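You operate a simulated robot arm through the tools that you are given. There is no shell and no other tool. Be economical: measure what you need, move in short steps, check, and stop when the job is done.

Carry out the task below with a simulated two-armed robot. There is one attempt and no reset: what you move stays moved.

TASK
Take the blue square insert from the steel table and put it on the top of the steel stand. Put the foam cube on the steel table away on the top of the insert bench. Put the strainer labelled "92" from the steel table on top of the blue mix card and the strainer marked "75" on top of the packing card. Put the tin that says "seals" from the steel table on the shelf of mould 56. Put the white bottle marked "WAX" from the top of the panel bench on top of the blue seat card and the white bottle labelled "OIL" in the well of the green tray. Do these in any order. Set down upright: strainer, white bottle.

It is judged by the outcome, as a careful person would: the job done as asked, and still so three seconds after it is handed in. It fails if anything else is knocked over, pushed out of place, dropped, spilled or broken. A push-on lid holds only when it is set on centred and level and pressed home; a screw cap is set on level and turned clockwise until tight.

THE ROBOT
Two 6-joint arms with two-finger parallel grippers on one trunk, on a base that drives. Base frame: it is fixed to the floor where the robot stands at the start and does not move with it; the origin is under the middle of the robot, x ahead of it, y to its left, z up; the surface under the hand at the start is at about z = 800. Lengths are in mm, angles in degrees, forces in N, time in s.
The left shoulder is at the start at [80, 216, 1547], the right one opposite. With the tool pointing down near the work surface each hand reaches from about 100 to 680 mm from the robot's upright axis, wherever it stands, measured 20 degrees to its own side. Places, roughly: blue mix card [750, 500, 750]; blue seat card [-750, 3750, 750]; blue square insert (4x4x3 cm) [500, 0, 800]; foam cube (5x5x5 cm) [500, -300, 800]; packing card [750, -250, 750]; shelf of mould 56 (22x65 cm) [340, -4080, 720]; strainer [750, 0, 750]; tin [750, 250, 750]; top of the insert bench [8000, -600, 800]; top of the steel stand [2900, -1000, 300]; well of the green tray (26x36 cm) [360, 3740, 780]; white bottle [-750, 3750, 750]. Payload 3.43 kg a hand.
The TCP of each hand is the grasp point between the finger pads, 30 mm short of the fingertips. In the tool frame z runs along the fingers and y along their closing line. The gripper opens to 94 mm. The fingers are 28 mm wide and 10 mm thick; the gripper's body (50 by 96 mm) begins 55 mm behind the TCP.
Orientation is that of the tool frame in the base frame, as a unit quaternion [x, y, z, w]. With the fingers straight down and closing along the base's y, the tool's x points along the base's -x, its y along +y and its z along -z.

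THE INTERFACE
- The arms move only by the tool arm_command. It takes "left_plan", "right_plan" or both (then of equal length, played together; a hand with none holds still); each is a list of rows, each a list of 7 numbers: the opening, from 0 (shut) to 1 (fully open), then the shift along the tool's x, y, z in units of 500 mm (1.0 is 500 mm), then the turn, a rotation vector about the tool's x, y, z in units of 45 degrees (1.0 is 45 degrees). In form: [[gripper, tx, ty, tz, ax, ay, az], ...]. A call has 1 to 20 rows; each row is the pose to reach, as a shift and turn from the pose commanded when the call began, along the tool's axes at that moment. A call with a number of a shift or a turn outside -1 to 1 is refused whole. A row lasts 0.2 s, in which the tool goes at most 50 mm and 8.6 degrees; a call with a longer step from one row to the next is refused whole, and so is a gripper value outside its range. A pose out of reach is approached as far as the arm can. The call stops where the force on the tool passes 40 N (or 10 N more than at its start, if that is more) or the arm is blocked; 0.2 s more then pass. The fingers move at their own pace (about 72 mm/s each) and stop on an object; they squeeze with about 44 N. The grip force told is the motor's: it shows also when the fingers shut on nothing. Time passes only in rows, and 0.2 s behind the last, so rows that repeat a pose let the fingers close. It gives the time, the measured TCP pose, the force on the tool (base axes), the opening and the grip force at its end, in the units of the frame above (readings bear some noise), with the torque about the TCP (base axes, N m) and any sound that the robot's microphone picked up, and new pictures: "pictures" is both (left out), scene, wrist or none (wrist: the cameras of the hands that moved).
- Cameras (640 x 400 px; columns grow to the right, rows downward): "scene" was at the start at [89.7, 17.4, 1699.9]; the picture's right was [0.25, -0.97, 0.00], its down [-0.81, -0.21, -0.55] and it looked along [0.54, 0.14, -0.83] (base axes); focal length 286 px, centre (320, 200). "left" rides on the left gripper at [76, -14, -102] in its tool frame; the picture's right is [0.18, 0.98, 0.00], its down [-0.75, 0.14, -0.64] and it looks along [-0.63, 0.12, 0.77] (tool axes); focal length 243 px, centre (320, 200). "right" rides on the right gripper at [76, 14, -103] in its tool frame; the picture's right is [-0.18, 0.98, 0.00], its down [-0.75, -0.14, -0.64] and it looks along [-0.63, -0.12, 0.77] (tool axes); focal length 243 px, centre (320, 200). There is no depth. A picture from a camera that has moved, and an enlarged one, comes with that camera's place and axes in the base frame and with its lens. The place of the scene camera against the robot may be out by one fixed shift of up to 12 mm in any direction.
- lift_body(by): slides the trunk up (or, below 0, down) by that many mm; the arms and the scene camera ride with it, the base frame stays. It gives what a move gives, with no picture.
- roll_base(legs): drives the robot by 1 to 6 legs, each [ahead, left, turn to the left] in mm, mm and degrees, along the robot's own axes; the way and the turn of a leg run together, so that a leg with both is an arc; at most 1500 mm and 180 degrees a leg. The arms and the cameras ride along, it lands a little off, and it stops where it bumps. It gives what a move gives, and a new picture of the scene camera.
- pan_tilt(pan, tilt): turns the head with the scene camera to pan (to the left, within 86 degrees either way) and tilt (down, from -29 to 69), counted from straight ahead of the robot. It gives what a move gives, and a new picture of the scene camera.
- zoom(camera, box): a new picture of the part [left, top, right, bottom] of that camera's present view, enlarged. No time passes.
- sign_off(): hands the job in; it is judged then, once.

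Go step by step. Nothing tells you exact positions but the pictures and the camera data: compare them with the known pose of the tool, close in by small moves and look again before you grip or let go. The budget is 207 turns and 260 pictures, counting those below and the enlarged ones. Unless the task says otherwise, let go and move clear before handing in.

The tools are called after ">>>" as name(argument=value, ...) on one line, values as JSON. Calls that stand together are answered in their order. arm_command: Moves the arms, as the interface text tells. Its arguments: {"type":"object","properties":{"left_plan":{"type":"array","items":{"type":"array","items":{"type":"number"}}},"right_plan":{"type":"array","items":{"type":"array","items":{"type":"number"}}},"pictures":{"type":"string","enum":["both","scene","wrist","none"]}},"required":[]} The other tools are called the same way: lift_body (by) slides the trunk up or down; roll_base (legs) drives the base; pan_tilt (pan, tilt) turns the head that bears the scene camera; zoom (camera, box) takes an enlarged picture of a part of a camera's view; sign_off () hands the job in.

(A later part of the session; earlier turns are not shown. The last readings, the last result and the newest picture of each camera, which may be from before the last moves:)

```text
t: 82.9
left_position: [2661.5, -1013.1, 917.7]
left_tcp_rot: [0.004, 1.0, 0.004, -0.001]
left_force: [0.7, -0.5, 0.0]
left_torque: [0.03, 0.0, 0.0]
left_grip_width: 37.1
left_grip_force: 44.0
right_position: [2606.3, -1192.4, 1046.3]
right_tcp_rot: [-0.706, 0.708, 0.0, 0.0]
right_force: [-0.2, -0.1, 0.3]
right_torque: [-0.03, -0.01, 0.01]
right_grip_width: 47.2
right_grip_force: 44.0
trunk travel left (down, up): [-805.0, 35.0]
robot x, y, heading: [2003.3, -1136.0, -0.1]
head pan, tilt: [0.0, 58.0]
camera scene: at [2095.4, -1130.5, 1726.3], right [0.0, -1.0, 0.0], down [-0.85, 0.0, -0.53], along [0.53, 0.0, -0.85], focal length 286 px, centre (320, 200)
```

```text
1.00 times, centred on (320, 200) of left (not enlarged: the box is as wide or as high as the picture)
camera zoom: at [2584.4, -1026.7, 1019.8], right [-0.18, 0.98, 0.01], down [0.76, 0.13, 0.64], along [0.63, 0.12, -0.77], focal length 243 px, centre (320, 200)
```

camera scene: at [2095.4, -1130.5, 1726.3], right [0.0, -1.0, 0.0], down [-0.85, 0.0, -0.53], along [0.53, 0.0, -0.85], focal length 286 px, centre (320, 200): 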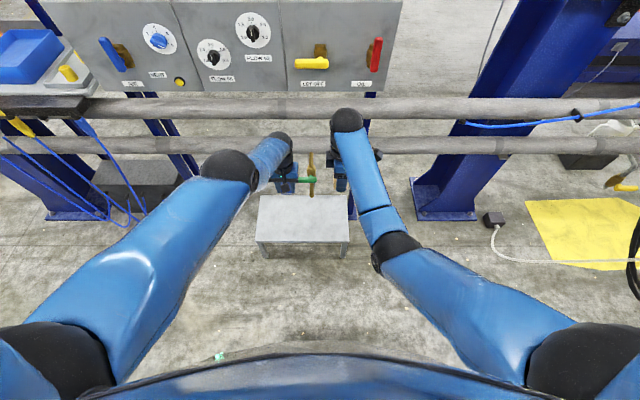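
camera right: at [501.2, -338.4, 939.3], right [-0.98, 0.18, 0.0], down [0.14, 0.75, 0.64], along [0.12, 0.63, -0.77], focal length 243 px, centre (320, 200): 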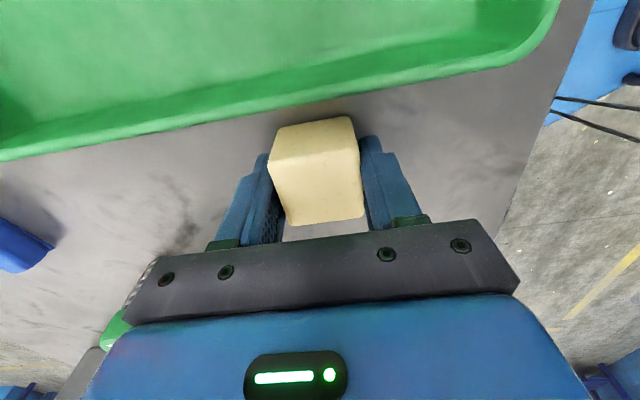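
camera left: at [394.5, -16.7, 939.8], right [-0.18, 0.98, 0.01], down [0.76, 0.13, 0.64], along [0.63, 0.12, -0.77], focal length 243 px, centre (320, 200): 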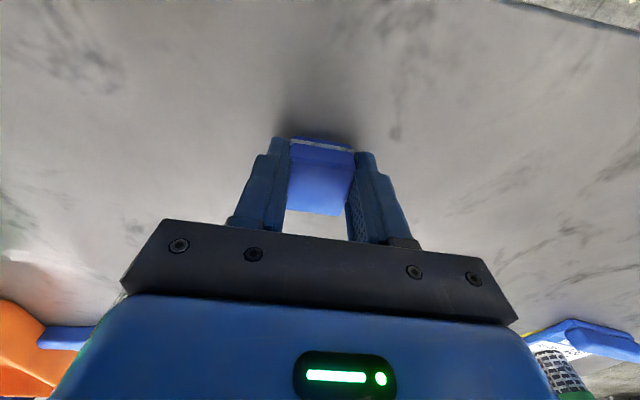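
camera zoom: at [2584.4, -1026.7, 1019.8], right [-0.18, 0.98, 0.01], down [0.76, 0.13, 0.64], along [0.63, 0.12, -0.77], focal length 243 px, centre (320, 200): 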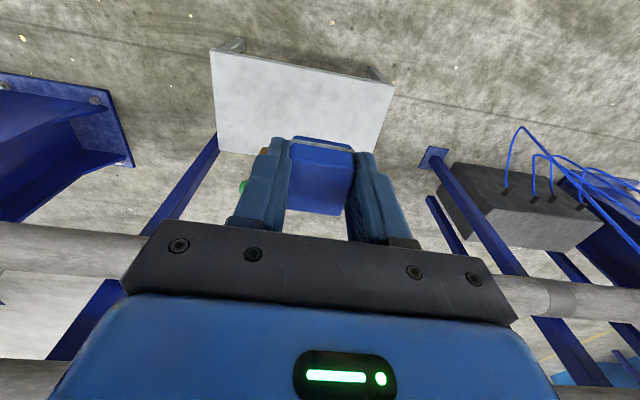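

The stand top spans x≈2720–3020, y≈-1280…-788 at z≈300. I move the left hand over (2805,-1000), clear of the pipes, and lower the trunk most of the way.

>>> roll_base(legs=[[143, 13, 0]])

>>> lift_body(by=-300)

>>> lift_body(by=-230)

>>> zoom(camera="left", box=[0, 0, 640, 400])

>>> zoom(camera="scene", box=[0, 0, 640, 400])

```text
t: 84.2
left_position: [2799.7, -997.9, 920.0]
left_tcp_rot: [0.004, 1.0, 0.003, 0.001]
left_force: [-0.4, 0.0, -0.4]
left_torque: [0.03, -0.02, 0.01]
left_grip_width: 36.9
left_grip_force: 43.9
right_position: [2744.8, -1178.1, 1047.9]
right_tcp_rot: [0.707, -0.707, 0.001, -0.002]
right_force: [0.3, -0.4, -0.2]
right_torque: [0.01, -0.01, 0.05]
right_grip_width: 47.2
right_grip_force: 44.4
trunk travel left (down, up): [-805.0, 35.0]
robot x, y, heading: [2144.8, -1118.5, 0.1]
head pan, tilt: [0.0, 58.0]
camera scene: at [2231.2, -1117.7, 1726.8], right [0.0, -1.0, 0.0], down [-0.85, 0.0, -0.53], along [0.53, 0.0, -0.85], focal length 286 px, centre (320, 200)
```

scene: 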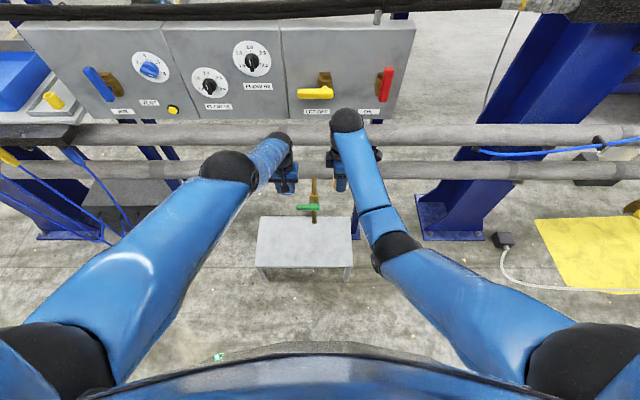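

```text
t: 87.2
left_position: [2802.1, -999.3, 618.9]
left_tcp_rot: [0.003, 1.0, 0.004, -0.001]
left_force: [-0.1, 0.8, -0.4]
left_torque: [0.0, -0.01, 0.03]
left_grip_width: 36.8
left_grip_force: 43.8
right_position: [2746.9, -1178.0, 746.6]
right_tcp_rot: [-0.707, 0.707, 0.0, 0.0]
right_force: [-1.0, 0.1, -1.1]
right_torque: [-0.01, -0.02, 0.0]
right_grip_width: 46.9
right_grip_force: 44.1
trunk travel left (down, up): [-505.0, 335.0]
robot x, y, heading: [2146.4, -1118.2, -0.3]
head pan, tilt: [0.0, 58.0]
```

```text
t: 89.7
left_position: [2801.4, -998.5, 387.9]
left_tcp_rot: [0.004, 1.0, 0.003, 0.0]
left_force: [-0.3, -0.1, -0.6]
left_torque: [0.0, -0.02, 0.02]
left_grip_width: 37.0
left_grip_force: 44.1
right_position: [2747.0, -1178.0, 516.6]
right_tcp_rot: [0.707, -0.707, 0.0, 0.0]
right_force: [0.0, 0.2, 0.8]
right_torque: [0.01, -0.01, 0.0]
right_grip_width: 47.2
right_grip_force: 43.7
trunk travel left (down, up): [-275.0, 565.0]
robot x, y, heading: [2145.7, -1119.0, -0.1]
head pan, tilt: [0.0, 58.0]
```

```text
1.00 times, centred on (320, 200) of left (not enlarged: the box is as wide or as high as the picture)
camera zoom: at [2725.4, -1012.7, 490.0], right [-0.18, 0.98, 0.01], down [0.76, 0.13, 0.64], along [0.63, 0.12, -0.77], focal length 243 px, centre (320, 200)
```

zoom: 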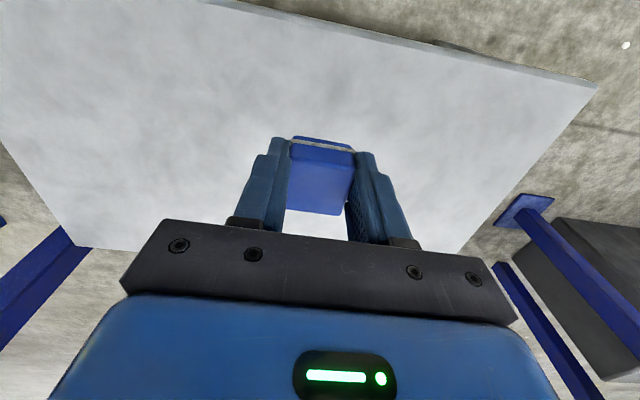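

```text
1.00 times, centred on (320, 200) of scene (not enlarged: the box is as wide or as high as the picture)
camera zoom: at [2236.3, -1117.0, 1196.4], right [0.0, -1.0, 0.0], down [-0.85, 0.0, -0.53], along [0.53, 0.0, -0.85], focal length 286 px, centre (320, 200)
```

zoom: 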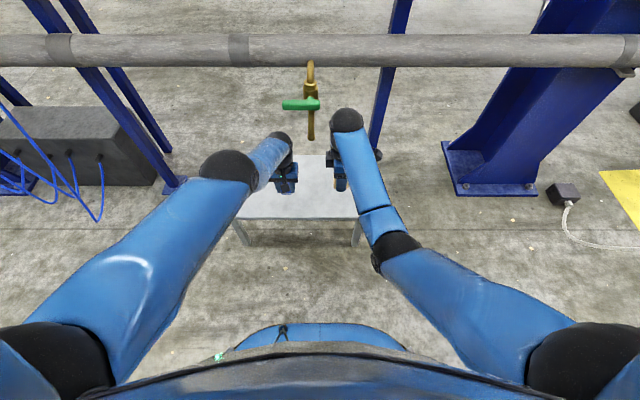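

Clear and over the stand. Lowering in small steps until contact.

>>> lift_body(by=-38)

>>> lift_body(by=-6)

>>> lift_body(by=-4)

```text
t: 90.5
left_position: [2801.0, -999.5, 349.8]
left_tcp_rot: [0.003, 1.0, 0.004, 0.001]
left_force: [-0.2, 0.8, -0.7]
left_torque: [0.04, 0.0, 0.02]
left_grip_width: 36.7
left_grip_force: 43.9
right_position: [2747.1, -1177.7, 479.2]
right_tcp_rot: [0.707, -0.707, 0.0, -0.001]
right_force: [-0.5, -1.0, -1.3]
right_torque: [-0.04, -0.02, 0.0]
right_grip_width: 47.1
right_grip_force: 43.9
trunk travel left (down, up): [-237.0, 603.0]
robot x, y, heading: [2146.2, -1118.1, -0.0]
head pan, tilt: [0.0, 58.0]
```

```text
t: 91.0
left_position: [2802.2, -998.1, 344.2]
left_tcp_rot: [0.004, 1.0, 0.004, 0.0]
left_force: [-0.1, -0.1, -1.4]
left_torque: [0.02, 0.03, 0.01]
left_grip_width: 36.9
left_grip_force: 43.5
right_position: [2748.2, -1178.5, 472.3]
right_tcp_rot: [0.707, -0.707, 0.001, 0.0]
right_force: [0.0, 0.2, 0.8]
right_torque: [0.01, -0.02, -0.01]
right_grip_width: 47.2
right_grip_force: 44.3
trunk travel left (down, up): [-231.0, 609.0]
robot x, y, heading: [2144.2, -1119.1, 0.2]
head pan, tilt: [0.0, 58.0]
```

```text
t: 91.5
left_position: [2801.6, -999.0, 340.2]
left_tcp_rot: [0.003, 1.0, 0.002, -0.001]
left_force: [-0.2, -0.3, -0.4]
left_torque: [0.0, -0.01, 0.01]
left_grip_width: 36.6
left_grip_force: 44.1
right_position: [2747.1, -1177.6, 468.3]
right_tcp_rot: [-0.707, 0.707, 0.0, 0.0]
right_force: [0.0, 0.0, -0.8]
right_torque: [-0.01, 0.0, 0.03]
right_grip_width: 47.3
right_grip_force: 44.3
trunk travel left (down, up): [-227.0, 613.0]
robot x, y, heading: [2146.7, -1118.5, -0.1]
head pan, tilt: [0.0, 58.0]
```

>>> lift_body(by=-2.5)

>>> lift_body(by=-2)

>>> zoom(camera="left", box=[240, 100, 400, 220])

```text
t: 92.1
left_position: [2801.8, -998.7, 337.9]
left_tcp_rot: [0.004, 1.0, 0.004, -0.001]
left_force: [-0.4, -1.0, -1.0]
left_torque: [0.01, 0.04, -0.01]
left_grip_width: 36.8
left_grip_force: 44.3
right_position: [2748.4, -1178.5, 464.3]
right_tcp_rot: [0.707, -0.707, 0.0, -0.001]
right_force: [0.2, 0.1, 0.3]
right_torque: [-0.04, 0.03, 0.04]
right_grip_width: 47.0
right_grip_force: 43.9
trunk travel left (down, up): [-224.0, 616.0]
robot x, y, heading: [2147.2, -1115.6, -0.2]
head pan, tilt: [0.0, 58.0]
```

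```text
t: 92.6
left_position: [2801.5, -998.0, 336.0]
left_tcp_rot: [0.003, 1.0, 0.004, -0.001]
left_force: [0.3, -0.4, -0.8]
left_torque: [-0.02, 0.0, 0.02]
left_grip_width: 37.2
left_grip_force: 43.5
right_position: [2748.5, -1177.9, 464.4]
right_tcp_rot: [0.707, -0.707, -0.001, 0.0]
right_force: [-0.6, 1.4, 0.4]
right_torque: [0.0, 0.0, 0.0]
right_grip_width: 46.9
right_grip_force: 43.4
trunk travel left (down, up): [-222.0, 618.0]
robot x, y, heading: [2143.6, -1117.8, 0.1]
head pan, tilt: [0.0, 58.0]
```

```text
3.33 times, centred on (320, 160) of left
camera zoom: at [2725.4, -1012.7, 437.4], right [-0.18, 0.98, 0.01], down [0.76, 0.13, 0.64], along [0.63, 0.12, -0.77], focal length 809 px, centre (320, 333)
```

zoom: 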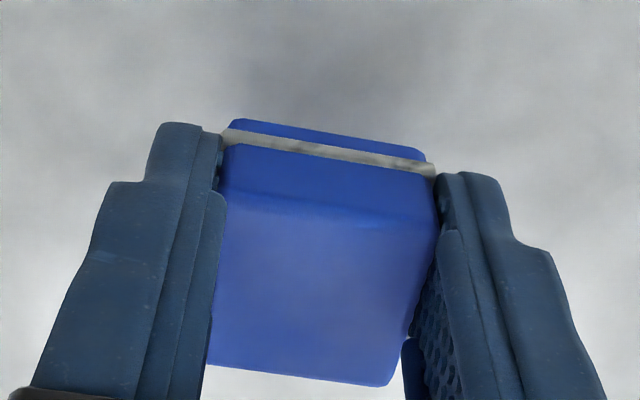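

>>> lift_body(by=-3)

>>> lift_body(by=-3)

>>> lift_body(by=-2)

```text
t: 93.1
left_position: [2802.0, -998.9, 333.0]
left_tcp_rot: [0.004, 1.0, 0.003, -0.001]
left_force: [-0.5, -0.1, 0.1]
left_torque: [0.01, 0.01, 0.01]
left_grip_width: 36.6
left_grip_force: 44.0
right_position: [2748.7, -1177.5, 461.5]
right_tcp_rot: [0.707, -0.707, 0.001, 0.0]
right_force: [0.3, -0.3, 0.4]
right_torque: [-0.03, 0.0, -0.01]
right_grip_width: 47.1
right_grip_force: 43.5
trunk travel left (down, up): [-219.0, 621.0]
robot x, y, heading: [2146.1, -1117.3, 0.3]
head pan, tilt: [0.0, 58.0]
```

```text
t: 93.6
left_position: [2802.5, -999.4, 329.0]
left_tcp_rot: [0.003, 1.0, 0.004, 0.0]
left_force: [0.0, -0.3, -0.5]
left_torque: [-0.03, -0.01, -0.01]
left_grip_width: 36.9
left_grip_force: 44.4
right_position: [2746.9, -1178.0, 457.4]
right_tcp_rot: [-0.707, 0.707, 0.0, 0.0]
right_force: [-0.6, 0.7, 0.4]
right_torque: [-0.02, 0.0, 0.0]
right_grip_width: 47.4
right_grip_force: 43.9
trunk travel left (down, up): [-216.0, 624.0]
robot x, y, heading: [2148.5, -1115.4, -0.2]
head pan, tilt: [0.0, 58.0]
```

```text
t: 94.2
left_position: [2802.9, -997.7, 327.6]
left_tcp_rot: [0.003, 1.0, 0.004, 0.0]
left_force: [0.4, -1.2, -0.7]
left_torque: [0.02, 0.0, 0.01]
left_grip_width: 36.8
left_grip_force: 44.1
right_position: [2747.8, -1178.2, 455.8]
right_tcp_rot: [0.707, -0.707, 0.0, 0.0]
right_force: [0.3, 1.1, 1.0]
right_torque: [-0.01, 0.01, 0.0]
right_grip_width: 47.1
right_grip_force: 44.3
trunk travel left (down, up): [-214.0, 626.0]
robot x, y, heading: [2145.8, -1117.7, 0.0]
head pan, tilt: [0.0, 58.0]
```

>>> lift_body(by=-4)

>>> lift_body(by=-4)

>>> zoom(camera="left", box=[240, 100, 400, 220])

```text
t: 94.7
left_position: [2803.3, -998.9, 323.7]
left_tcp_rot: [0.003, 1.0, 0.004, -0.001]
left_force: [-0.5, -0.4, -0.8]
left_torque: [0.01, 0.01, 0.02]
left_grip_width: 36.9
left_grip_force: 44.3
right_position: [2748.1, -1178.3, 452.0]
right_tcp_rot: [0.707, -0.707, 0.001, 0.0]
right_force: [0.9, -0.3, 0.1]
right_torque: [-0.01, -0.01, 0.02]
right_grip_width: 47.2
right_grip_force: 44.2
trunk travel left (down, up): [-210.0, 630.0]
robot x, y, heading: [2144.7, -1117.7, 0.0]
head pan, tilt: [0.0, 58.0]
```

```text
t: 95.2
left_position: [2802.7, -998.4, 319.3]
left_tcp_rot: [0.003, 1.0, 0.003, -0.001]
left_force: [0.4, 0.0, -0.6]
left_torque: [0.02, -0.02, -0.01]
left_grip_width: 36.7
left_grip_force: 43.5
right_position: [2747.7, -1177.9, 447.8]
right_tcp_rot: [-0.707, 0.707, 0.0, 0.0]
right_force: [-0.8, -0.2, -1.3]
right_torque: [-0.02, 0.02, -0.02]
right_grip_width: 47.2
right_grip_force: 44.0
trunk travel left (down, up): [-206.0, 634.0]
robot x, y, heading: [2146.5, -1116.6, -0.0]
head pan, tilt: [0.0, 58.0]
```

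```text
3.33 times, centred on (320, 160) of left
camera zoom: at [2725.4, -1012.7, 421.4], right [-0.18, 0.98, 0.01], down [0.76, 0.13, 0.64], along [0.63, 0.12, -0.77], focal length 809 px, centre (320, 333)
```

zoom: 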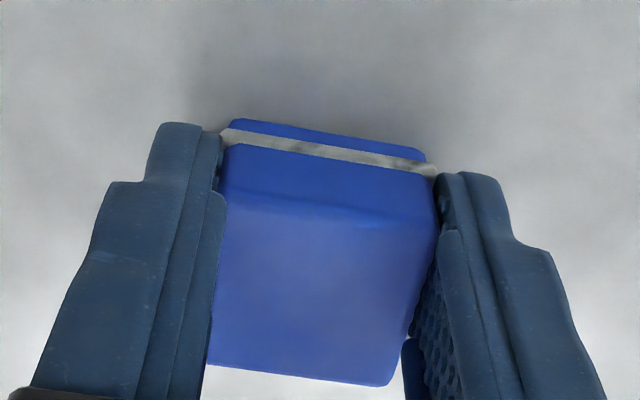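

>>> lift_body(by=-4)

>>> lift_body(by=-4)

>>> lift_body(by=-3)

>>> zoom(camera="left", box=[240, 100, 400, 220])

```text
t: 95.7
left_position: [2803.1, -997.2, 316.5]
left_tcp_rot: [0.003, 1.0, 0.002, 0.001]
left_force: [-2.3, 1.2, 10.1]
left_torque: [-0.2, 0.08, -0.03]
left_grip_width: 36.7
left_grip_force: 44.2
right_position: [2746.8, -1177.8, 443.7]
right_tcp_rot: [-0.707, 0.707, 0.0, 0.0]
right_force: [0.0, 0.0, -0.4]
right_torque: [-0.03, 0.04, 0.0]
right_grip_width: 47.1
right_grip_force: 43.5
trunk travel left (down, up): [-202.0, 638.0]
robot x, y, heading: [2146.4, -1122.9, 0.0]
head pan, tilt: [0.0, 58.0]
```

```text
t: 96.3
left_position: [2803.0, -998.9, 317.9]
left_tcp_rot: [0.003, 1.0, 0.004, 0.003]
left_force: [-7.8, 2.3, 38.0]
left_torque: [-0.12, 0.51, -0.04]
left_grip_width: 36.9
left_grip_force: 44.1
right_position: [2746.3, -1178.1, 443.0]
right_tcp_rot: [0.707, -0.707, 0.001, -0.001]
right_force: [-0.7, -0.2, 0.6]
right_torque: [0.01, -0.02, 0.01]
right_grip_width: 47.0
right_grip_force: 44.2
trunk travel left (down, up): [-198.0, 642.0]
robot x, y, heading: [2146.1, -1113.8, -0.0]
head pan, tilt: [0.0, 58.0]
```

```text
t: 96.8
left_position: [2803.6, -1000.4, 314.6]
left_tcp_rot: [0.002, 1.0, 0.003, 0.004]
left_force: [-4.9, 2.6, 43.0]
left_torque: [-0.14, 0.04, 0.01]
left_grip_width: 36.9
left_grip_force: 44.4
right_position: [2745.8, -1177.8, 439.8]
right_tcp_rot: [-0.707, 0.707, -0.002, 0.002]
right_force: [-0.6, -0.6, -1.5]
right_torque: [-0.01, 0.01, -0.01]
right_grip_width: 47.1
right_grip_force: 43.9
trunk travel left (down, up): [-195.0, 645.0]
robot x, y, heading: [2148.4, -1122.8, 0.1]
head pan, tilt: [0.0, 58.0]
```

```text
3.33 times, centred on (320, 160) of left
camera zoom: at [2725.8, -1013.0, 415.7], right [-0.18, 0.98, 0.0], down [0.75, 0.13, 0.65], along [0.64, 0.12, -0.76], focal length 809 px, centre (320, 333)
```

zoom: 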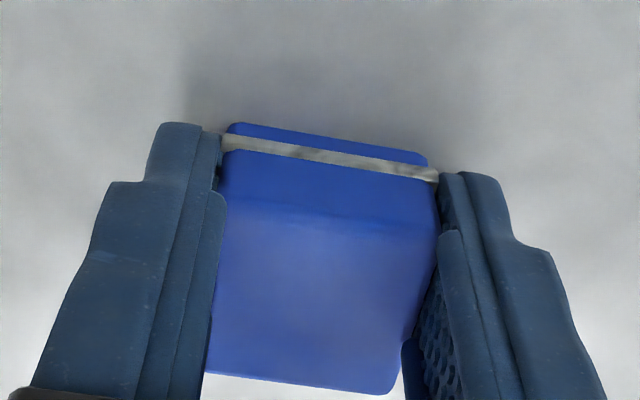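

Contact reached and pressed; I ease up 6 mm, then open.

>>> lift_body(by=6)

>>> arm_command(left_plan=[[0.6, 0, 0, 0, 0, 0, 0], [0.8, 0, 0, 0, 0, 0, 0], [0.8, 0, 0, 0, 0, 0, 0]], pictures="wrist")

>>> lift_body(by=100)

>>> zoom(camera="left", box=[0, 0, 640, 400])

```text
t: 97.3
left_position: [2802.7, -998.2, 314.0]
left_tcp_rot: [0.003, 1.0, 0.003, 0.0]
left_force: [5.0, 0.1, 13.2]
left_torque: [-0.09, -0.56, 0.03]
left_grip_width: 36.8
left_grip_force: 43.6
right_position: [2746.8, -1178.2, 443.0]
right_tcp_rot: [-0.707, 0.707, 0.0, 0.001]
right_force: [0.0, -0.7, 0.4]
right_torque: [0.02, 0.03, 0.01]
right_grip_width: 47.4
right_grip_force: 44.4
trunk travel left (down, up): [-201.0, 639.0]
robot x, y, heading: [2146.7, -1113.5, -0.2]
head pan, tilt: [0.0, 58.0]
```

```text
t: 98.1
left_position: [2801.8, -998.9, 313.6]
left_tcp_rot: [0.004, 1.0, 0.003, -0.001]
left_force: [0.4, -0.1, 0.4]
left_torque: [-0.03, 0.01, 0.05]
left_grip_width: 75.3
left_grip_force: 0.1
right_position: [2747.7, -1177.9, 442.2]
right_tcp_rot: [0.708, -0.707, 0.0, 0.0]
right_force: [0.7, -0.4, -0.1]
right_torque: [0.02, -0.01, 0.05]
right_grip_width: 47.2
right_grip_force: 44.0
trunk travel left (down, up): [-201.0, 639.0]
robot x, y, heading: [2148.6, -1118.4, 0.1]
head pan, tilt: [0.0, 58.0]
camera left: at [2724.9, -1012.6, 416.0], right [-0.18, 0.98, 0.01], down [0.76, 0.13, 0.64], along [0.63, 0.12, -0.77], focal length 243 px, centre (320, 200)
```

left: 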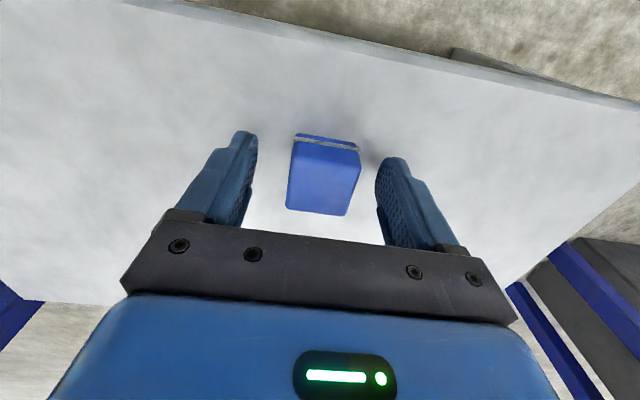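

```text
t: 99.5
left_position: [2802.9, -998.6, 414.7]
left_tcp_rot: [0.004, 1.0, 0.004, -0.001]
left_force: [0.0, -0.7, 0.1]
left_torque: [-0.02, 0.03, 0.0]
left_grip_width: 75.4
left_grip_force: 0.1
right_position: [2746.4, -1177.2, 542.0]
right_tcp_rot: [0.707, -0.707, 0.0, 0.0]
right_force: [0.4, -0.5, 0.0]
right_torque: [0.0, 0.02, 0.02]
right_grip_width: 46.9
right_grip_force: 44.0
trunk travel left (down, up): [-301.0, 539.0]
robot x, y, heading: [2143.8, -1117.9, 0.1]
head pan, tilt: [0.0, 58.0]
```

```text
1.00 times, centred on (320, 200) of left (not enlarged: the box is as wide or as high as the picture)
camera zoom: at [2725.5, -1012.7, 516.1], right [-0.18, 0.98, 0.01], down [0.76, 0.13, 0.64], along [0.63, 0.12, -0.77], focal length 243 px, centre (320, 200)
```

zoom: 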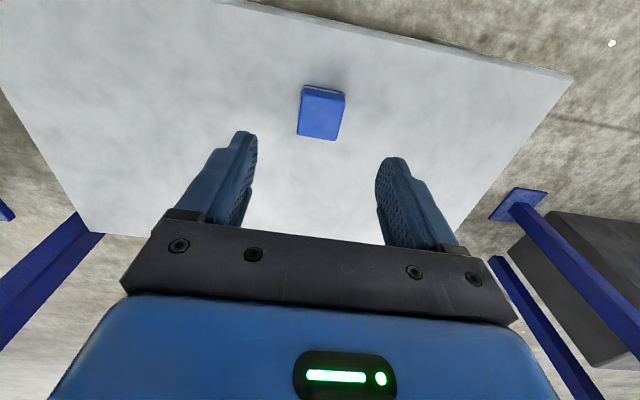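

Insert is on the stand. I raise the trunk, back off, and look toward the left corridor.

>>> lift_body(by=500)

>>> roll_base(legs=[[-350, 0, 0]])

>>> pan_tilt(pan=55, tilt=22)

```text
refused: 500 is not a number from -400 to 400
```

```text
t: 101.7
left_position: [2464.4, -1002.6, 415.9]
left_tcp_rot: [0.008, 1.0, 0.003, 0.0]
left_force: [-0.3, 0.3, 0.3]
left_torque: [-0.01, -0.03, 0.0]
left_grip_width: 75.2
left_grip_force: 0.0
right_position: [2408.9, -1182.5, 542.6]
right_tcp_rot: [-0.704, 0.71, 0.0, 0.0]
right_force: [-0.5, 0.7, -0.3]
right_torque: [0.01, -0.01, -0.01]
right_grip_width: 46.9
right_grip_force: 44.0
trunk travel left (down, up): [-301.0, 539.0]
robot x, y, heading: [1806.8, -1118.0, -0.3]
head pan, tilt: [0.0, 58.0]
camera scene: at [1897.3, -1116.5, 1222.9], right [-0.01, -1.0, 0.0], down [-0.85, 0.01, -0.53], along [0.53, 0.0, -0.85], focal length 286 px, centre (320, 200)
```

scene: 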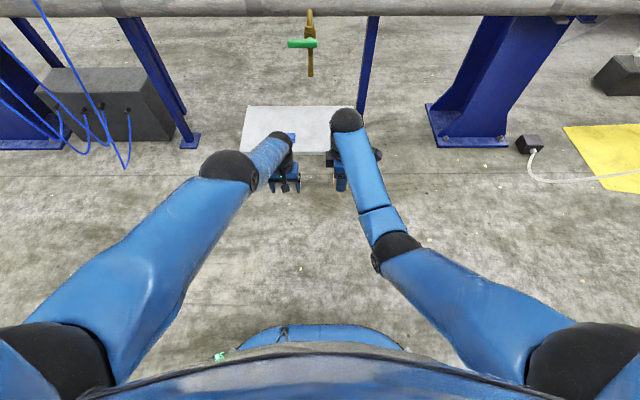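

```text
t: 102.9
left_position: [2465.7, -1003.5, 414.3]
left_tcp_rot: [0.008, 1.0, 0.004, 0.0]
left_force: [0.0, 0.2, 0.3]
left_torque: [0.01, -0.01, 0.01]
left_grip_width: 75.0
left_grip_force: 0.2
right_position: [2408.0, -1181.8, 543.2]
right_tcp_rot: [-0.704, 0.71, 0.0, 0.0]
right_force: [0.2, 0.2, 0.0]
right_torque: [0.0, 0.0, 0.02]
right_grip_width: 47.3
right_grip_force: 43.7
trunk travel left (down, up): [-301.0, 539.0]
robot x, y, heading: [1808.8, -1115.3, -0.6]
head pan, tilt: [55.0, 22.0]
camera scene: at [1883.0, -1040.4, 1275.3], right [0.81, -0.58, 0.0], down [-0.22, -0.31, -0.93], along [0.54, 0.75, -0.38], focal length 286 px, centre (320, 200)
```

scene: 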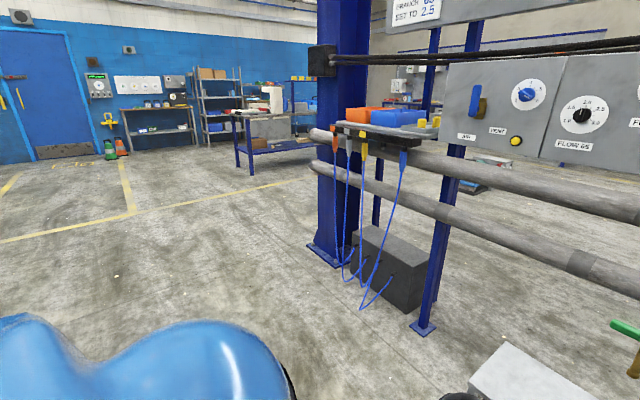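

Floor to the left is clear. I raise the trunk and drive left, then forward past the blue column.

>>> lift_body(by=395)

>>> roll_base(legs=[[0, 1300, 0], [0, 1300, 0.5]])

>>> pan_tilt(pan=-15, tilt=15)

```text
t: 106.7
left_position: [2465.5, -1002.6, 810.0]
left_tcp_rot: [0.007, 1.0, 0.004, -0.001]
left_force: [-1.4, -0.8, -0.5]
left_torque: [-0.02, 0.02, -0.01]
left_grip_width: 75.2
left_grip_force: 0.1
right_position: [2408.2, -1182.1, 938.2]
right_tcp_rot: [-0.704, 0.71, 0.0, 0.0]
right_force: [0.5, -0.4, -0.1]
right_torque: [0.03, -0.01, 0.01]
right_grip_width: 47.1
right_grip_force: 43.6
trunk travel left (down, up): [-696.0, 144.0]
robot x, y, heading: [1807.9, -1113.0, -0.4]
head pan, tilt: [55.0, 22.0]
```

```text
t: 119.4
left_position: [2461.5, 1608.4, 809.4]
left_tcp_rot: [0.0, 1.0, 0.004, 0.001]
left_force: [-0.2, 0.2, -0.6]
left_torque: [0.01, 0.03, 0.0]
left_grip_width: 74.9
left_grip_force: 0.2
right_position: [2407.9, 1428.6, 937.1]
right_tcp_rot: [0.709, -0.705, 0.0, 0.0]
right_force: [0.8, -0.6, -0.2]
right_torque: [0.04, 0.04, 0.01]
right_grip_width: 47.0
right_grip_force: 44.2
trunk travel left (down, up): [-696.0, 144.0]
robot x, y, heading: [1808.3, 1488.8, 0.3]
head pan, tilt: [55.0, 22.0]
camera scene: at [1879.6, 1562.7, 1670.4], right [0.82, -0.57, 0.0], down [-0.21, -0.31, -0.93], along [0.53, 0.76, -0.37], focal length 286 px, centre (320, 200)
```

scene: 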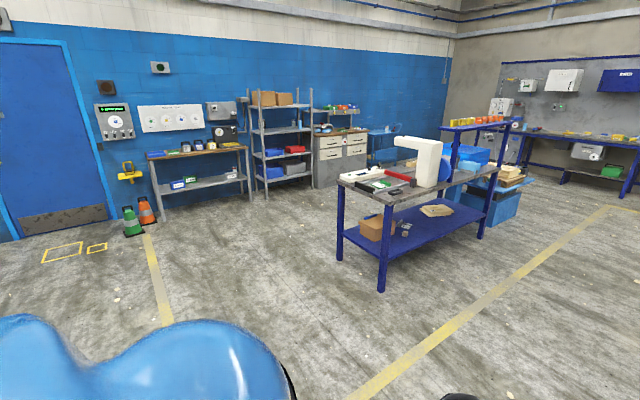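

```text
t: 120.8
left_position: [2460.5, 1609.4, 810.7]
left_tcp_rot: [0.001, 1.0, 0.003, 0.0]
left_force: [0.2, -0.1, -0.4]
left_torque: [0.0, 0.04, -0.01]
left_grip_width: 74.9
left_grip_force: 0.2
right_position: [2406.8, 1429.2, 937.9]
right_tcp_rot: [0.709, -0.705, 0.0, 0.001]
right_force: [-0.6, -0.5, 0.1]
right_torque: [0.03, -0.02, 0.03]
right_grip_width: 47.1
right_grip_force: 44.1
trunk travel left (down, up): [-696.0, 144.0]
robot x, y, heading: [1802.8, 1487.8, 0.5]
head pan, tilt: [-15.0, 15.0]
camera scene: at [1917.2, 1463.6, 1681.7], right [-0.25, -0.97, 0.0], down [-0.25, 0.07, -0.97], along [0.93, -0.24, -0.26], focal length 286 px, centre (320, 200)
```

scene: 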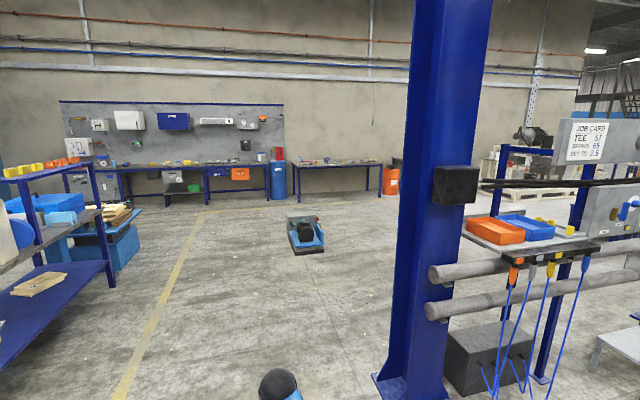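

The insert bench is the small bench by the far wall. A floor cleaner sits near (5560,730), so I pass it on the left at y≈1750.

>>> roll_base(legs=[[1480, 260, 0], [1500, 0, 0], [1500, 0, 0], [200, 0, 0]])

>>> pan_tilt(pan=-50, tilt=25)

```text
refused: leg 1 is longer than a leg can be; nothing moved
```

```text
t: 121.8
left_position: [2460.5, 1607.4, 808.9]
left_tcp_rot: [0.0, 1.0, 0.004, 0.0]
left_force: [-0.7, -0.1, -1.6]
left_torque: [-0.02, -0.02, 0.0]
left_grip_width: 74.9
left_grip_force: 0.1
right_position: [2407.1, 1429.1, 937.7]
right_tcp_rot: [0.709, -0.705, 0.0, 0.0]
right_force: [0.6, 0.5, 0.2]
right_torque: [0.0, -0.01, 0.0]
right_grip_width: 47.2
right_grip_force: 43.2
trunk travel left (down, up): [-696.0, 144.0]
robot x, y, heading: [1806.6, 1486.7, 0.2]
head pan, tilt: [-50.0, 25.0]
camera scene: at [1886.5, 1416.9, 1665.5], right [-0.76, -0.65, 0.0], down [-0.27, 0.32, -0.91], along [0.59, -0.69, -0.42], focal length 286 px, centre (320, 200)
```

scene: 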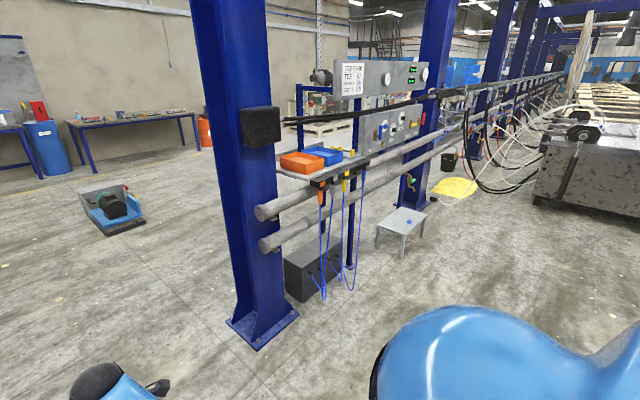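

>>> roll_base(legs=[[1400, 250, 0], [1500, 0, 0], [1500, 0, 0], [250, 0, 0], [0, -1000, 0]])

>>> pan_tilt(pan=-35, tilt=25)

```text
t: 147.6
left_position: [7053.6, 1156.5, 811.0]
left_tcp_rot: [0.0, 1.0, 0.002, 0.002]
left_force: [-0.4, 0.2, 0.3]
left_torque: [-0.04, -0.01, 0.02]
left_grip_width: 75.1
left_grip_force: 0.1
right_position: [7000.6, 978.5, 941.0]
right_tcp_rot: [0.708, -0.706, 0.003, 0.0]
right_force: [-0.6, 0.3, -0.3]
right_torque: [-0.01, -0.04, 0.01]
right_grip_width: 47.0
right_grip_force: 44.0
trunk travel left (down, up): [-696.0, 144.0]
robot x, y, heading: [6403.4, 1030.7, 0.2]
head pan, tilt: [-50.0, 25.0]
stopped in leg 5: the robot was blocked; the commanded pose is now the measured one
camera scene: at [6476.9, 968.5, 1666.3], right [-0.76, -0.64, 0.0], down [-0.27, 0.32, -0.91], along [0.59, -0.69, -0.42], focal length 286 px, centre (320, 200)
```

scene: 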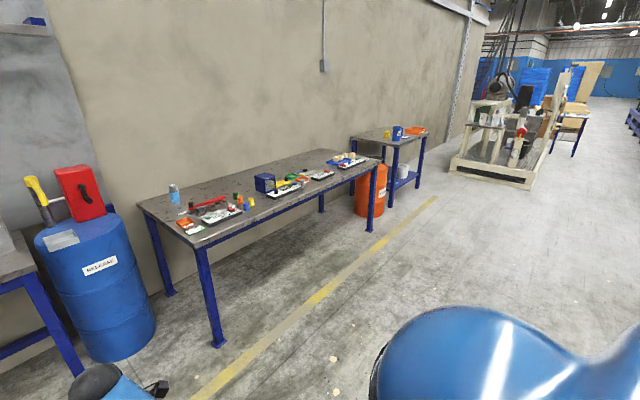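

```text
t: 148.3
left_position: [7056.9, 1150.8, 810.0]
left_tcp_rot: [0.002, 1.0, 0.005, 0.0]
left_force: [0.1, -0.3, -0.3]
left_torque: [0.02, 0.02, -0.02]
left_grip_width: 75.0
left_grip_force: 0.0
right_position: [7004.1, 970.7, 938.5]
right_tcp_rot: [0.708, -0.706, -0.001, -0.001]
right_force: [0.7, -0.6, 0.1]
right_torque: [0.04, 0.0, 0.06]
right_grip_width: 47.3
right_grip_force: 44.2
trunk travel left (down, up): [-696.0, 144.0]
robot x, y, heading: [6402.3, 1032.0, 0.2]
head pan, tilt: [-35.0, 25.0]
camera scene: at [6498.8, 976.3, 1665.5], right [-0.57, -0.82, 0.0], down [-0.35, 0.24, -0.91], along [0.74, -0.52, -0.42], focal length 286 px, centre (320, 200)
```

scene: 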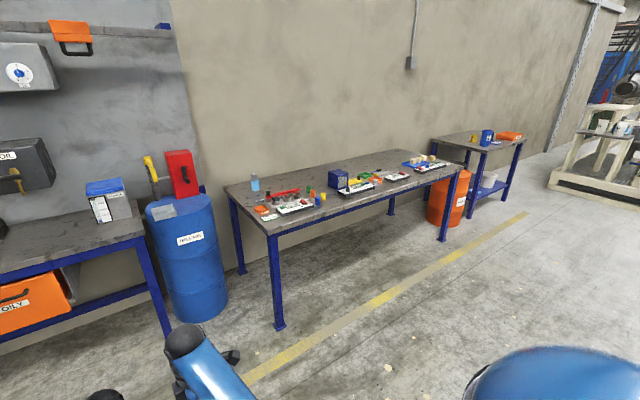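

The base was blocked on its right side. I look at what is there before moving on.

>>> pan_tilt(pan=-86, tilt=45)

```text
t: 149.5
left_position: [7056.7, 1151.7, 809.7]
left_tcp_rot: [0.002, 1.0, 0.004, -0.001]
left_force: [-0.7, -0.3, 0.1]
left_torque: [-0.01, -0.02, 0.03]
left_grip_width: 75.1
left_grip_force: 0.0
right_position: [7004.0, 972.8, 937.2]
right_tcp_rot: [0.708, -0.706, 0.0, 0.0]
right_force: [0.9, -1.3, -0.4]
right_torque: [0.01, -0.01, 0.01]
right_grip_width: 47.1
right_grip_force: 43.9
trunk travel left (down, up): [-696.0, 144.0]
robot x, y, heading: [6402.6, 1031.4, 0.2]
head pan, tilt: [-85.9, 45.0]
camera scene: at [6429.3, 950.6, 1635.0], right [-1.0, -0.07, 0.0], down [-0.05, 0.7, -0.71], along [0.05, -0.71, -0.71], focal length 286 px, centre (320, 200)
```

scene: 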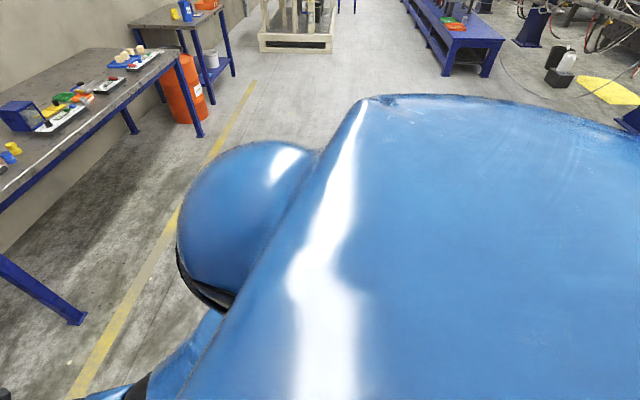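

The torso hides it, likely the floor cleaner. I step left 80 mm away, forward 600, then right.

>>> roll_base(legs=[[0, 80, 0], [600, 0, 0]])

>>> pan_tilt(pan=-86, tilt=35)

```text
t: 153.6
left_position: [7661.2, 1228.5, 809.5]
left_tcp_rot: [0.003, 1.0, 0.003, 0.0]
left_force: [-0.2, 0.1, -0.1]
left_torque: [-0.01, -0.02, -0.02]
left_grip_width: 74.9
left_grip_force: 0.1
right_position: [7605.4, 1050.6, 938.6]
right_tcp_rot: [-0.707, 0.707, -0.001, 0.001]
right_force: [0.2, 1.1, -0.7]
right_torque: [0.03, -0.06, 0.02]
right_grip_width: 47.2
right_grip_force: 43.8
trunk travel left (down, up): [-696.0, 144.0]
robot x, y, heading: [7008.8, 1111.1, -0.1]
head pan, tilt: [-85.9, 45.0]
camera scene: at [7030.9, 1029.7, 1635.0], right [-1.0, -0.07, 0.0], down [-0.05, 0.71, -0.71], along [0.05, -0.71, -0.71], focal length 286 px, centre (320, 200)
```

scene: 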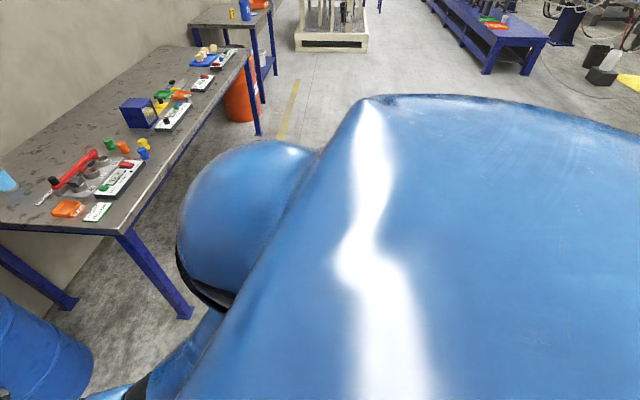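

```text
t: 154.3
left_position: [7661.9, 1228.9, 809.0]
left_tcp_rot: [0.002, 1.0, 0.004, 0.0]
left_force: [1.2, 1.0, -0.4]
left_torque: [0.01, -0.03, 0.01]
left_grip_width: 75.4
left_grip_force: 0.1
right_position: [7607.2, 1050.0, 937.5]
right_tcp_rot: [0.707, -0.707, 0.001, 0.0]
right_force: [-0.1, 0.6, -0.3]
right_torque: [-0.02, -0.01, 0.07]
right_grip_width: 46.8
right_grip_force: 44.1
trunk travel left (down, up): [-696.0, 144.0]
robot x, y, heading: [7008.3, 1108.1, 0.0]
head pan, tilt: [-85.9, 35.0]
camera scene: at [7033.2, 1023.0, 1649.7], right [-1.0, -0.07, 0.0], down [-0.04, 0.57, -0.82], along [0.06, -0.82, -0.57], focal length 286 px, centre (320, 200)
```

scene: 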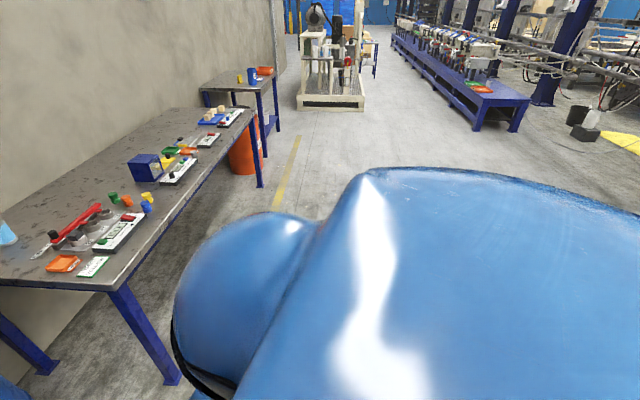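

A free spot on the bench is near (7950,-180). I raise the trunk 130 so the empty left hand clears, then drive right and forward.

>>> lift_body(by=140)

>>> roll_base(legs=[[0, -1230, 0], [250, 0, 0]])

>>> pan_tilt(pan=-10, tilt=50)

>>> zoom(camera="right", box=[0, 0, 640, 400])

```text
t: 156.0
left_position: [7662.5, 1228.9, 948.6]
left_tcp_rot: [0.003, 1.0, 0.003, -0.002]
left_force: [0.2, -0.2, -0.7]
left_torque: [0.0, 0.01, 0.0]
left_grip_width: 75.3
left_grip_force: 0.1
right_position: [7606.7, 1050.7, 1077.3]
right_tcp_rot: [-0.707, 0.707, -0.001, 0.0]
right_force: [-0.1, 0.3, -0.1]
right_torque: [-0.04, 0.02, -0.02]
right_grip_width: 47.1
right_grip_force: 44.0
trunk travel left (down, up): [-836.0, 4.0]
robot x, y, heading: [7007.1, 1110.8, -0.1]
head pan, tilt: [-85.9, 35.0]
```

```text
t: 163.8
left_position: [7888.3, -54.5, 950.6]
left_tcp_rot: [0.018, 1.0, 0.003, 0.001]
left_force: [-0.7, -0.3, -0.5]
left_torque: [0.04, -0.05, -0.01]
left_grip_width: 75.0
left_grip_force: 0.0
right_position: [7826.6, -230.3, 1080.2]
right_tcp_rot: [-0.697, 0.717, -0.001, 0.001]
right_force: [0.3, -0.1, 0.1]
right_torque: [-0.04, 0.0, -0.03]
right_grip_width: 47.1
right_grip_force: 44.1
trunk travel left (down, up): [-836.0, 4.0]
robot x, y, heading: [7230.0, -153.3, -1.7]
head pan, tilt: [-85.9, 35.0]
camera scene: at [7250.0, -240.6, 1790.0], right [-1.0, -0.04, 0.0], down [-0.02, 0.57, -0.82], along [0.03, -0.82, -0.57], focal length 286 px, centre (320, 200)
```

scene: 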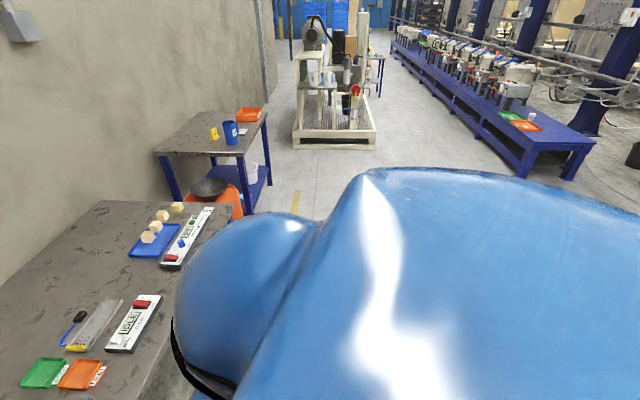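

```text
t: 165.2
left_position: [7890.4, -55.2, 948.9]
left_tcp_rot: [0.019, 1.0, 0.003, 0.0]
left_force: [0.0, 0.8, -0.3]
left_torque: [0.02, -0.02, 0.0]
left_grip_width: 75.0
left_grip_force: 0.0
right_position: [7829.5, -231.5, 1077.9]
right_tcp_rot: [-0.697, 0.718, 0.0, 0.0]
right_force: [0.4, 0.4, 0.4]
right_torque: [-0.02, -0.01, 0.01]
right_grip_width: 47.1
right_grip_force: 44.7
trunk travel left (down, up): [-836.0, 4.0]
robot x, y, heading: [7232.9, -152.6, -1.7]
head pan, tilt: [-10.0, 50.0]
camera scene: at [7328.3, -168.8, 1768.1], right [-0.21, -0.98, 0.0], down [-0.75, 0.16, -0.64], along [0.63, -0.13, -0.77], focal length 286 px, centre (320, 200)
```

scene: 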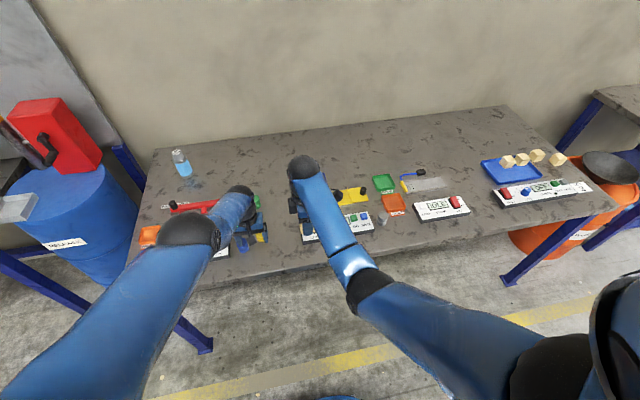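

```text
1.00 times, centred on (320, 200) of right (not enlarged: the box is as wide or as high as the picture)
camera zoom: at [7813.7, -306.2, 1180.7], right [-0.98, 0.21, 0.0], down [0.16, 0.75, 0.64], along [0.14, 0.63, -0.77], focal length 243 px, centre (320, 200)
```

zoom: 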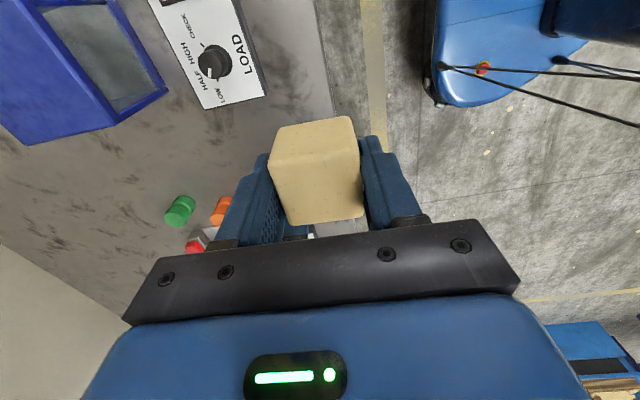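

Free spot near (7935,-140) between the LOAD box and the left-hand items. I drive the foam over it and straighten the heading.

>>> roll_base(legs=[[106, 75, 1.7]])

>>> zoom(camera="right", box=[0, 0, 640, 400])

```text
t: 166.5
left_position: [7990.9, 33.4, 951.4]
left_tcp_rot: [0.004, 1.0, 0.005, 0.001]
left_force: [0.4, -0.9, -0.3]
left_torque: [0.0, -0.05, -0.02]
left_grip_width: 75.1
left_grip_force: 0.1
right_position: [7935.7, -145.1, 1079.8]
right_tcp_rot: [-0.706, 0.708, -0.001, 0.001]
right_force: [-0.9, -0.3, -1.4]
right_torque: [-0.01, -0.01, 0.03]
right_grip_width: 47.2
right_grip_force: 43.8
trunk travel left (down, up): [-836.0, 4.0]
robot x, y, heading: [7340.5, -80.5, -0.3]
head pan, tilt: [-10.0, 50.0]
camera scene: at [7428.5, -98.6, 1768.5], right [-0.18, -0.98, 0.0], down [-0.75, 0.14, -0.65], along [0.64, -0.11, -0.76], focal length 286 px, centre (320, 200)
```

scene: 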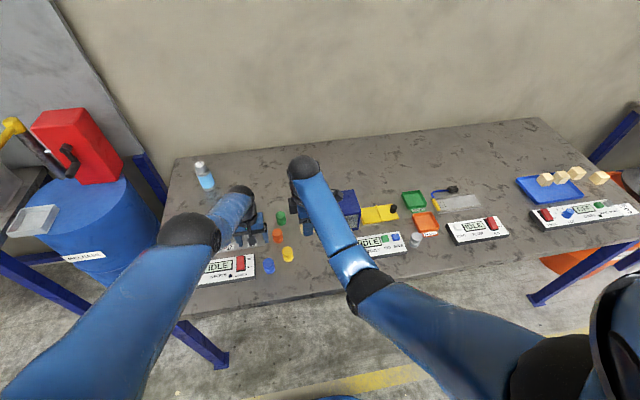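

```text
1.00 times, centred on (320, 200) of right (not enlarged: the box is as wide or as high as the picture)
camera zoom: at [7919.8, -220.6, 1182.5], right [-0.98, 0.19, 0.0], down [0.14, 0.75, 0.64], along [0.12, 0.63, -0.76], focal length 243 px, centre (320, 200)
```

zoom: 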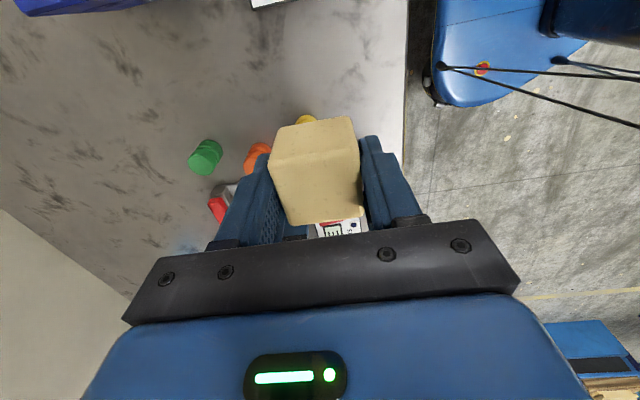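

Clear gap y≈-225…-100. I lower the foam with the right arm to just above the bench.

>>> arm_command(right_plan=[[0, 0.01, 0, 0.08, 0, 0, 0], [0, 0.02, 0, 0.16, 0, 0, 0], [0, 0.024, 0, 0.25, 0, 0, 0], [0, 0.024, 0, 0.34, 0, 0, 0], [0, 0.024, 0, 0.41, 0, 0, 0], [0, 0.024, 0, 0.456, 0, 0, 0]], pictures="both")

```text
t: 167.9
left_position: [7993.5, 35.5, 950.2]
left_tcp_rot: [0.005, 1.0, 0.003, -0.001]
left_force: [0.0, 1.1, 0.0]
left_torque: [-0.02, -0.01, 0.01]
left_grip_width: 75.0
left_grip_force: 0.1
right_position: [7923.6, -157.8, 862.0]
right_tcp_rot: [-0.706, 0.708, -0.001, 0.001]
right_force: [0.6, 0.8, 0.2]
right_torque: [0.0, 0.01, 0.0]
right_grip_width: 47.1
right_grip_force: 43.7
right hand out of reach, approached as far as the arm can: row 5, 6
trunk travel left (down, up): [-836.0, 4.0]
robot x, y, heading: [7336.2, -77.7, -0.5]
head pan, tilt: [-10.0, 50.0]
camera scene: at [7433.9, -94.7, 1768.1], right [-0.18, -0.98, 0.0], down [-0.75, 0.14, -0.64], along [0.63, -0.11, -0.77], focal length 286 px, centre (320, 200)
camera right: at [7909.4, -233.8, 965.2], right [-0.98, 0.19, 0.0], down [0.14, 0.75, 0.64], along [0.12, 0.63, -0.77], focal length 243 px, centre (320, 200)
```

scene: 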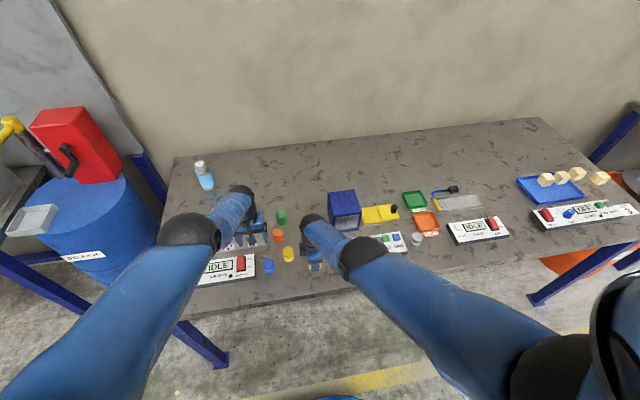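
right: 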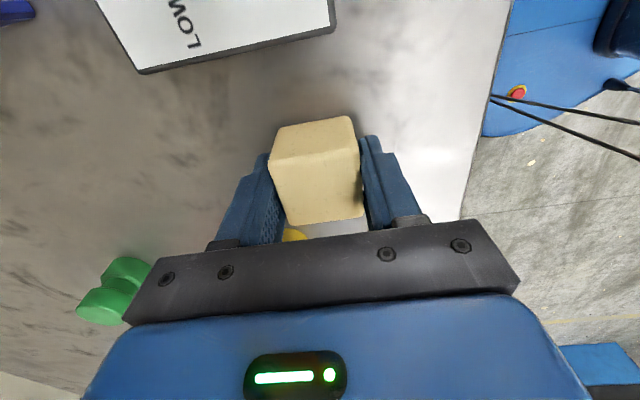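

Right arm at its limit; I finish with the trunk: 20 mm, then small steps.

>>> lift_body(by=-20)

>>> lift_body(by=-4)

```text
t: 168.4
left_position: [7992.3, 35.6, 938.5]
left_tcp_rot: [0.004, 1.0, 0.004, 0.0]
left_force: [0.0, 0.1, -0.5]
left_torque: [0.0, -0.01, -0.01]
left_grip_width: 75.2
left_grip_force: 0.1
right_position: [7927.8, -156.8, 856.2]
right_tcp_rot: [-0.706, 0.708, -0.003, 0.003]
right_force: [-3.4, 1.0, 8.7]
right_torque: [0.03, 0.0, 0.02]
right_grip_width: 47.1
right_grip_force: 43.8
trunk travel left (down, up): [-825.0, 15.0]
robot x, y, heading: [7339.5, -79.4, -0.3]
head pan, tilt: [-10.0, 50.0]
stopped: the force on the tool passed its limit at 44 N (the readings are from after the stop); the commanded pose is now the measured one
```

```text
t: 168.9
left_position: [7991.7, 36.2, 936.0]
left_tcp_rot: [0.005, 1.0, 0.004, -0.001]
left_force: [0.1, -0.1, -0.4]
left_torque: [0.0, 0.0, 0.01]
left_grip_width: 75.1
left_grip_force: 0.0
right_position: [7929.9, -156.3, 855.1]
right_tcp_rot: [-0.706, 0.708, -0.005, 0.005]
right_force: [-3.1, -2.8, 39.9]
right_torque: [-0.14, 0.15, 0.01]
right_grip_width: 46.9
right_grip_force: 43.8
trunk travel left (down, up): [-821.0, 19.0]
robot x, y, heading: [7337.0, -81.7, -0.2]
head pan, tilt: [-10.0, 50.0]
```

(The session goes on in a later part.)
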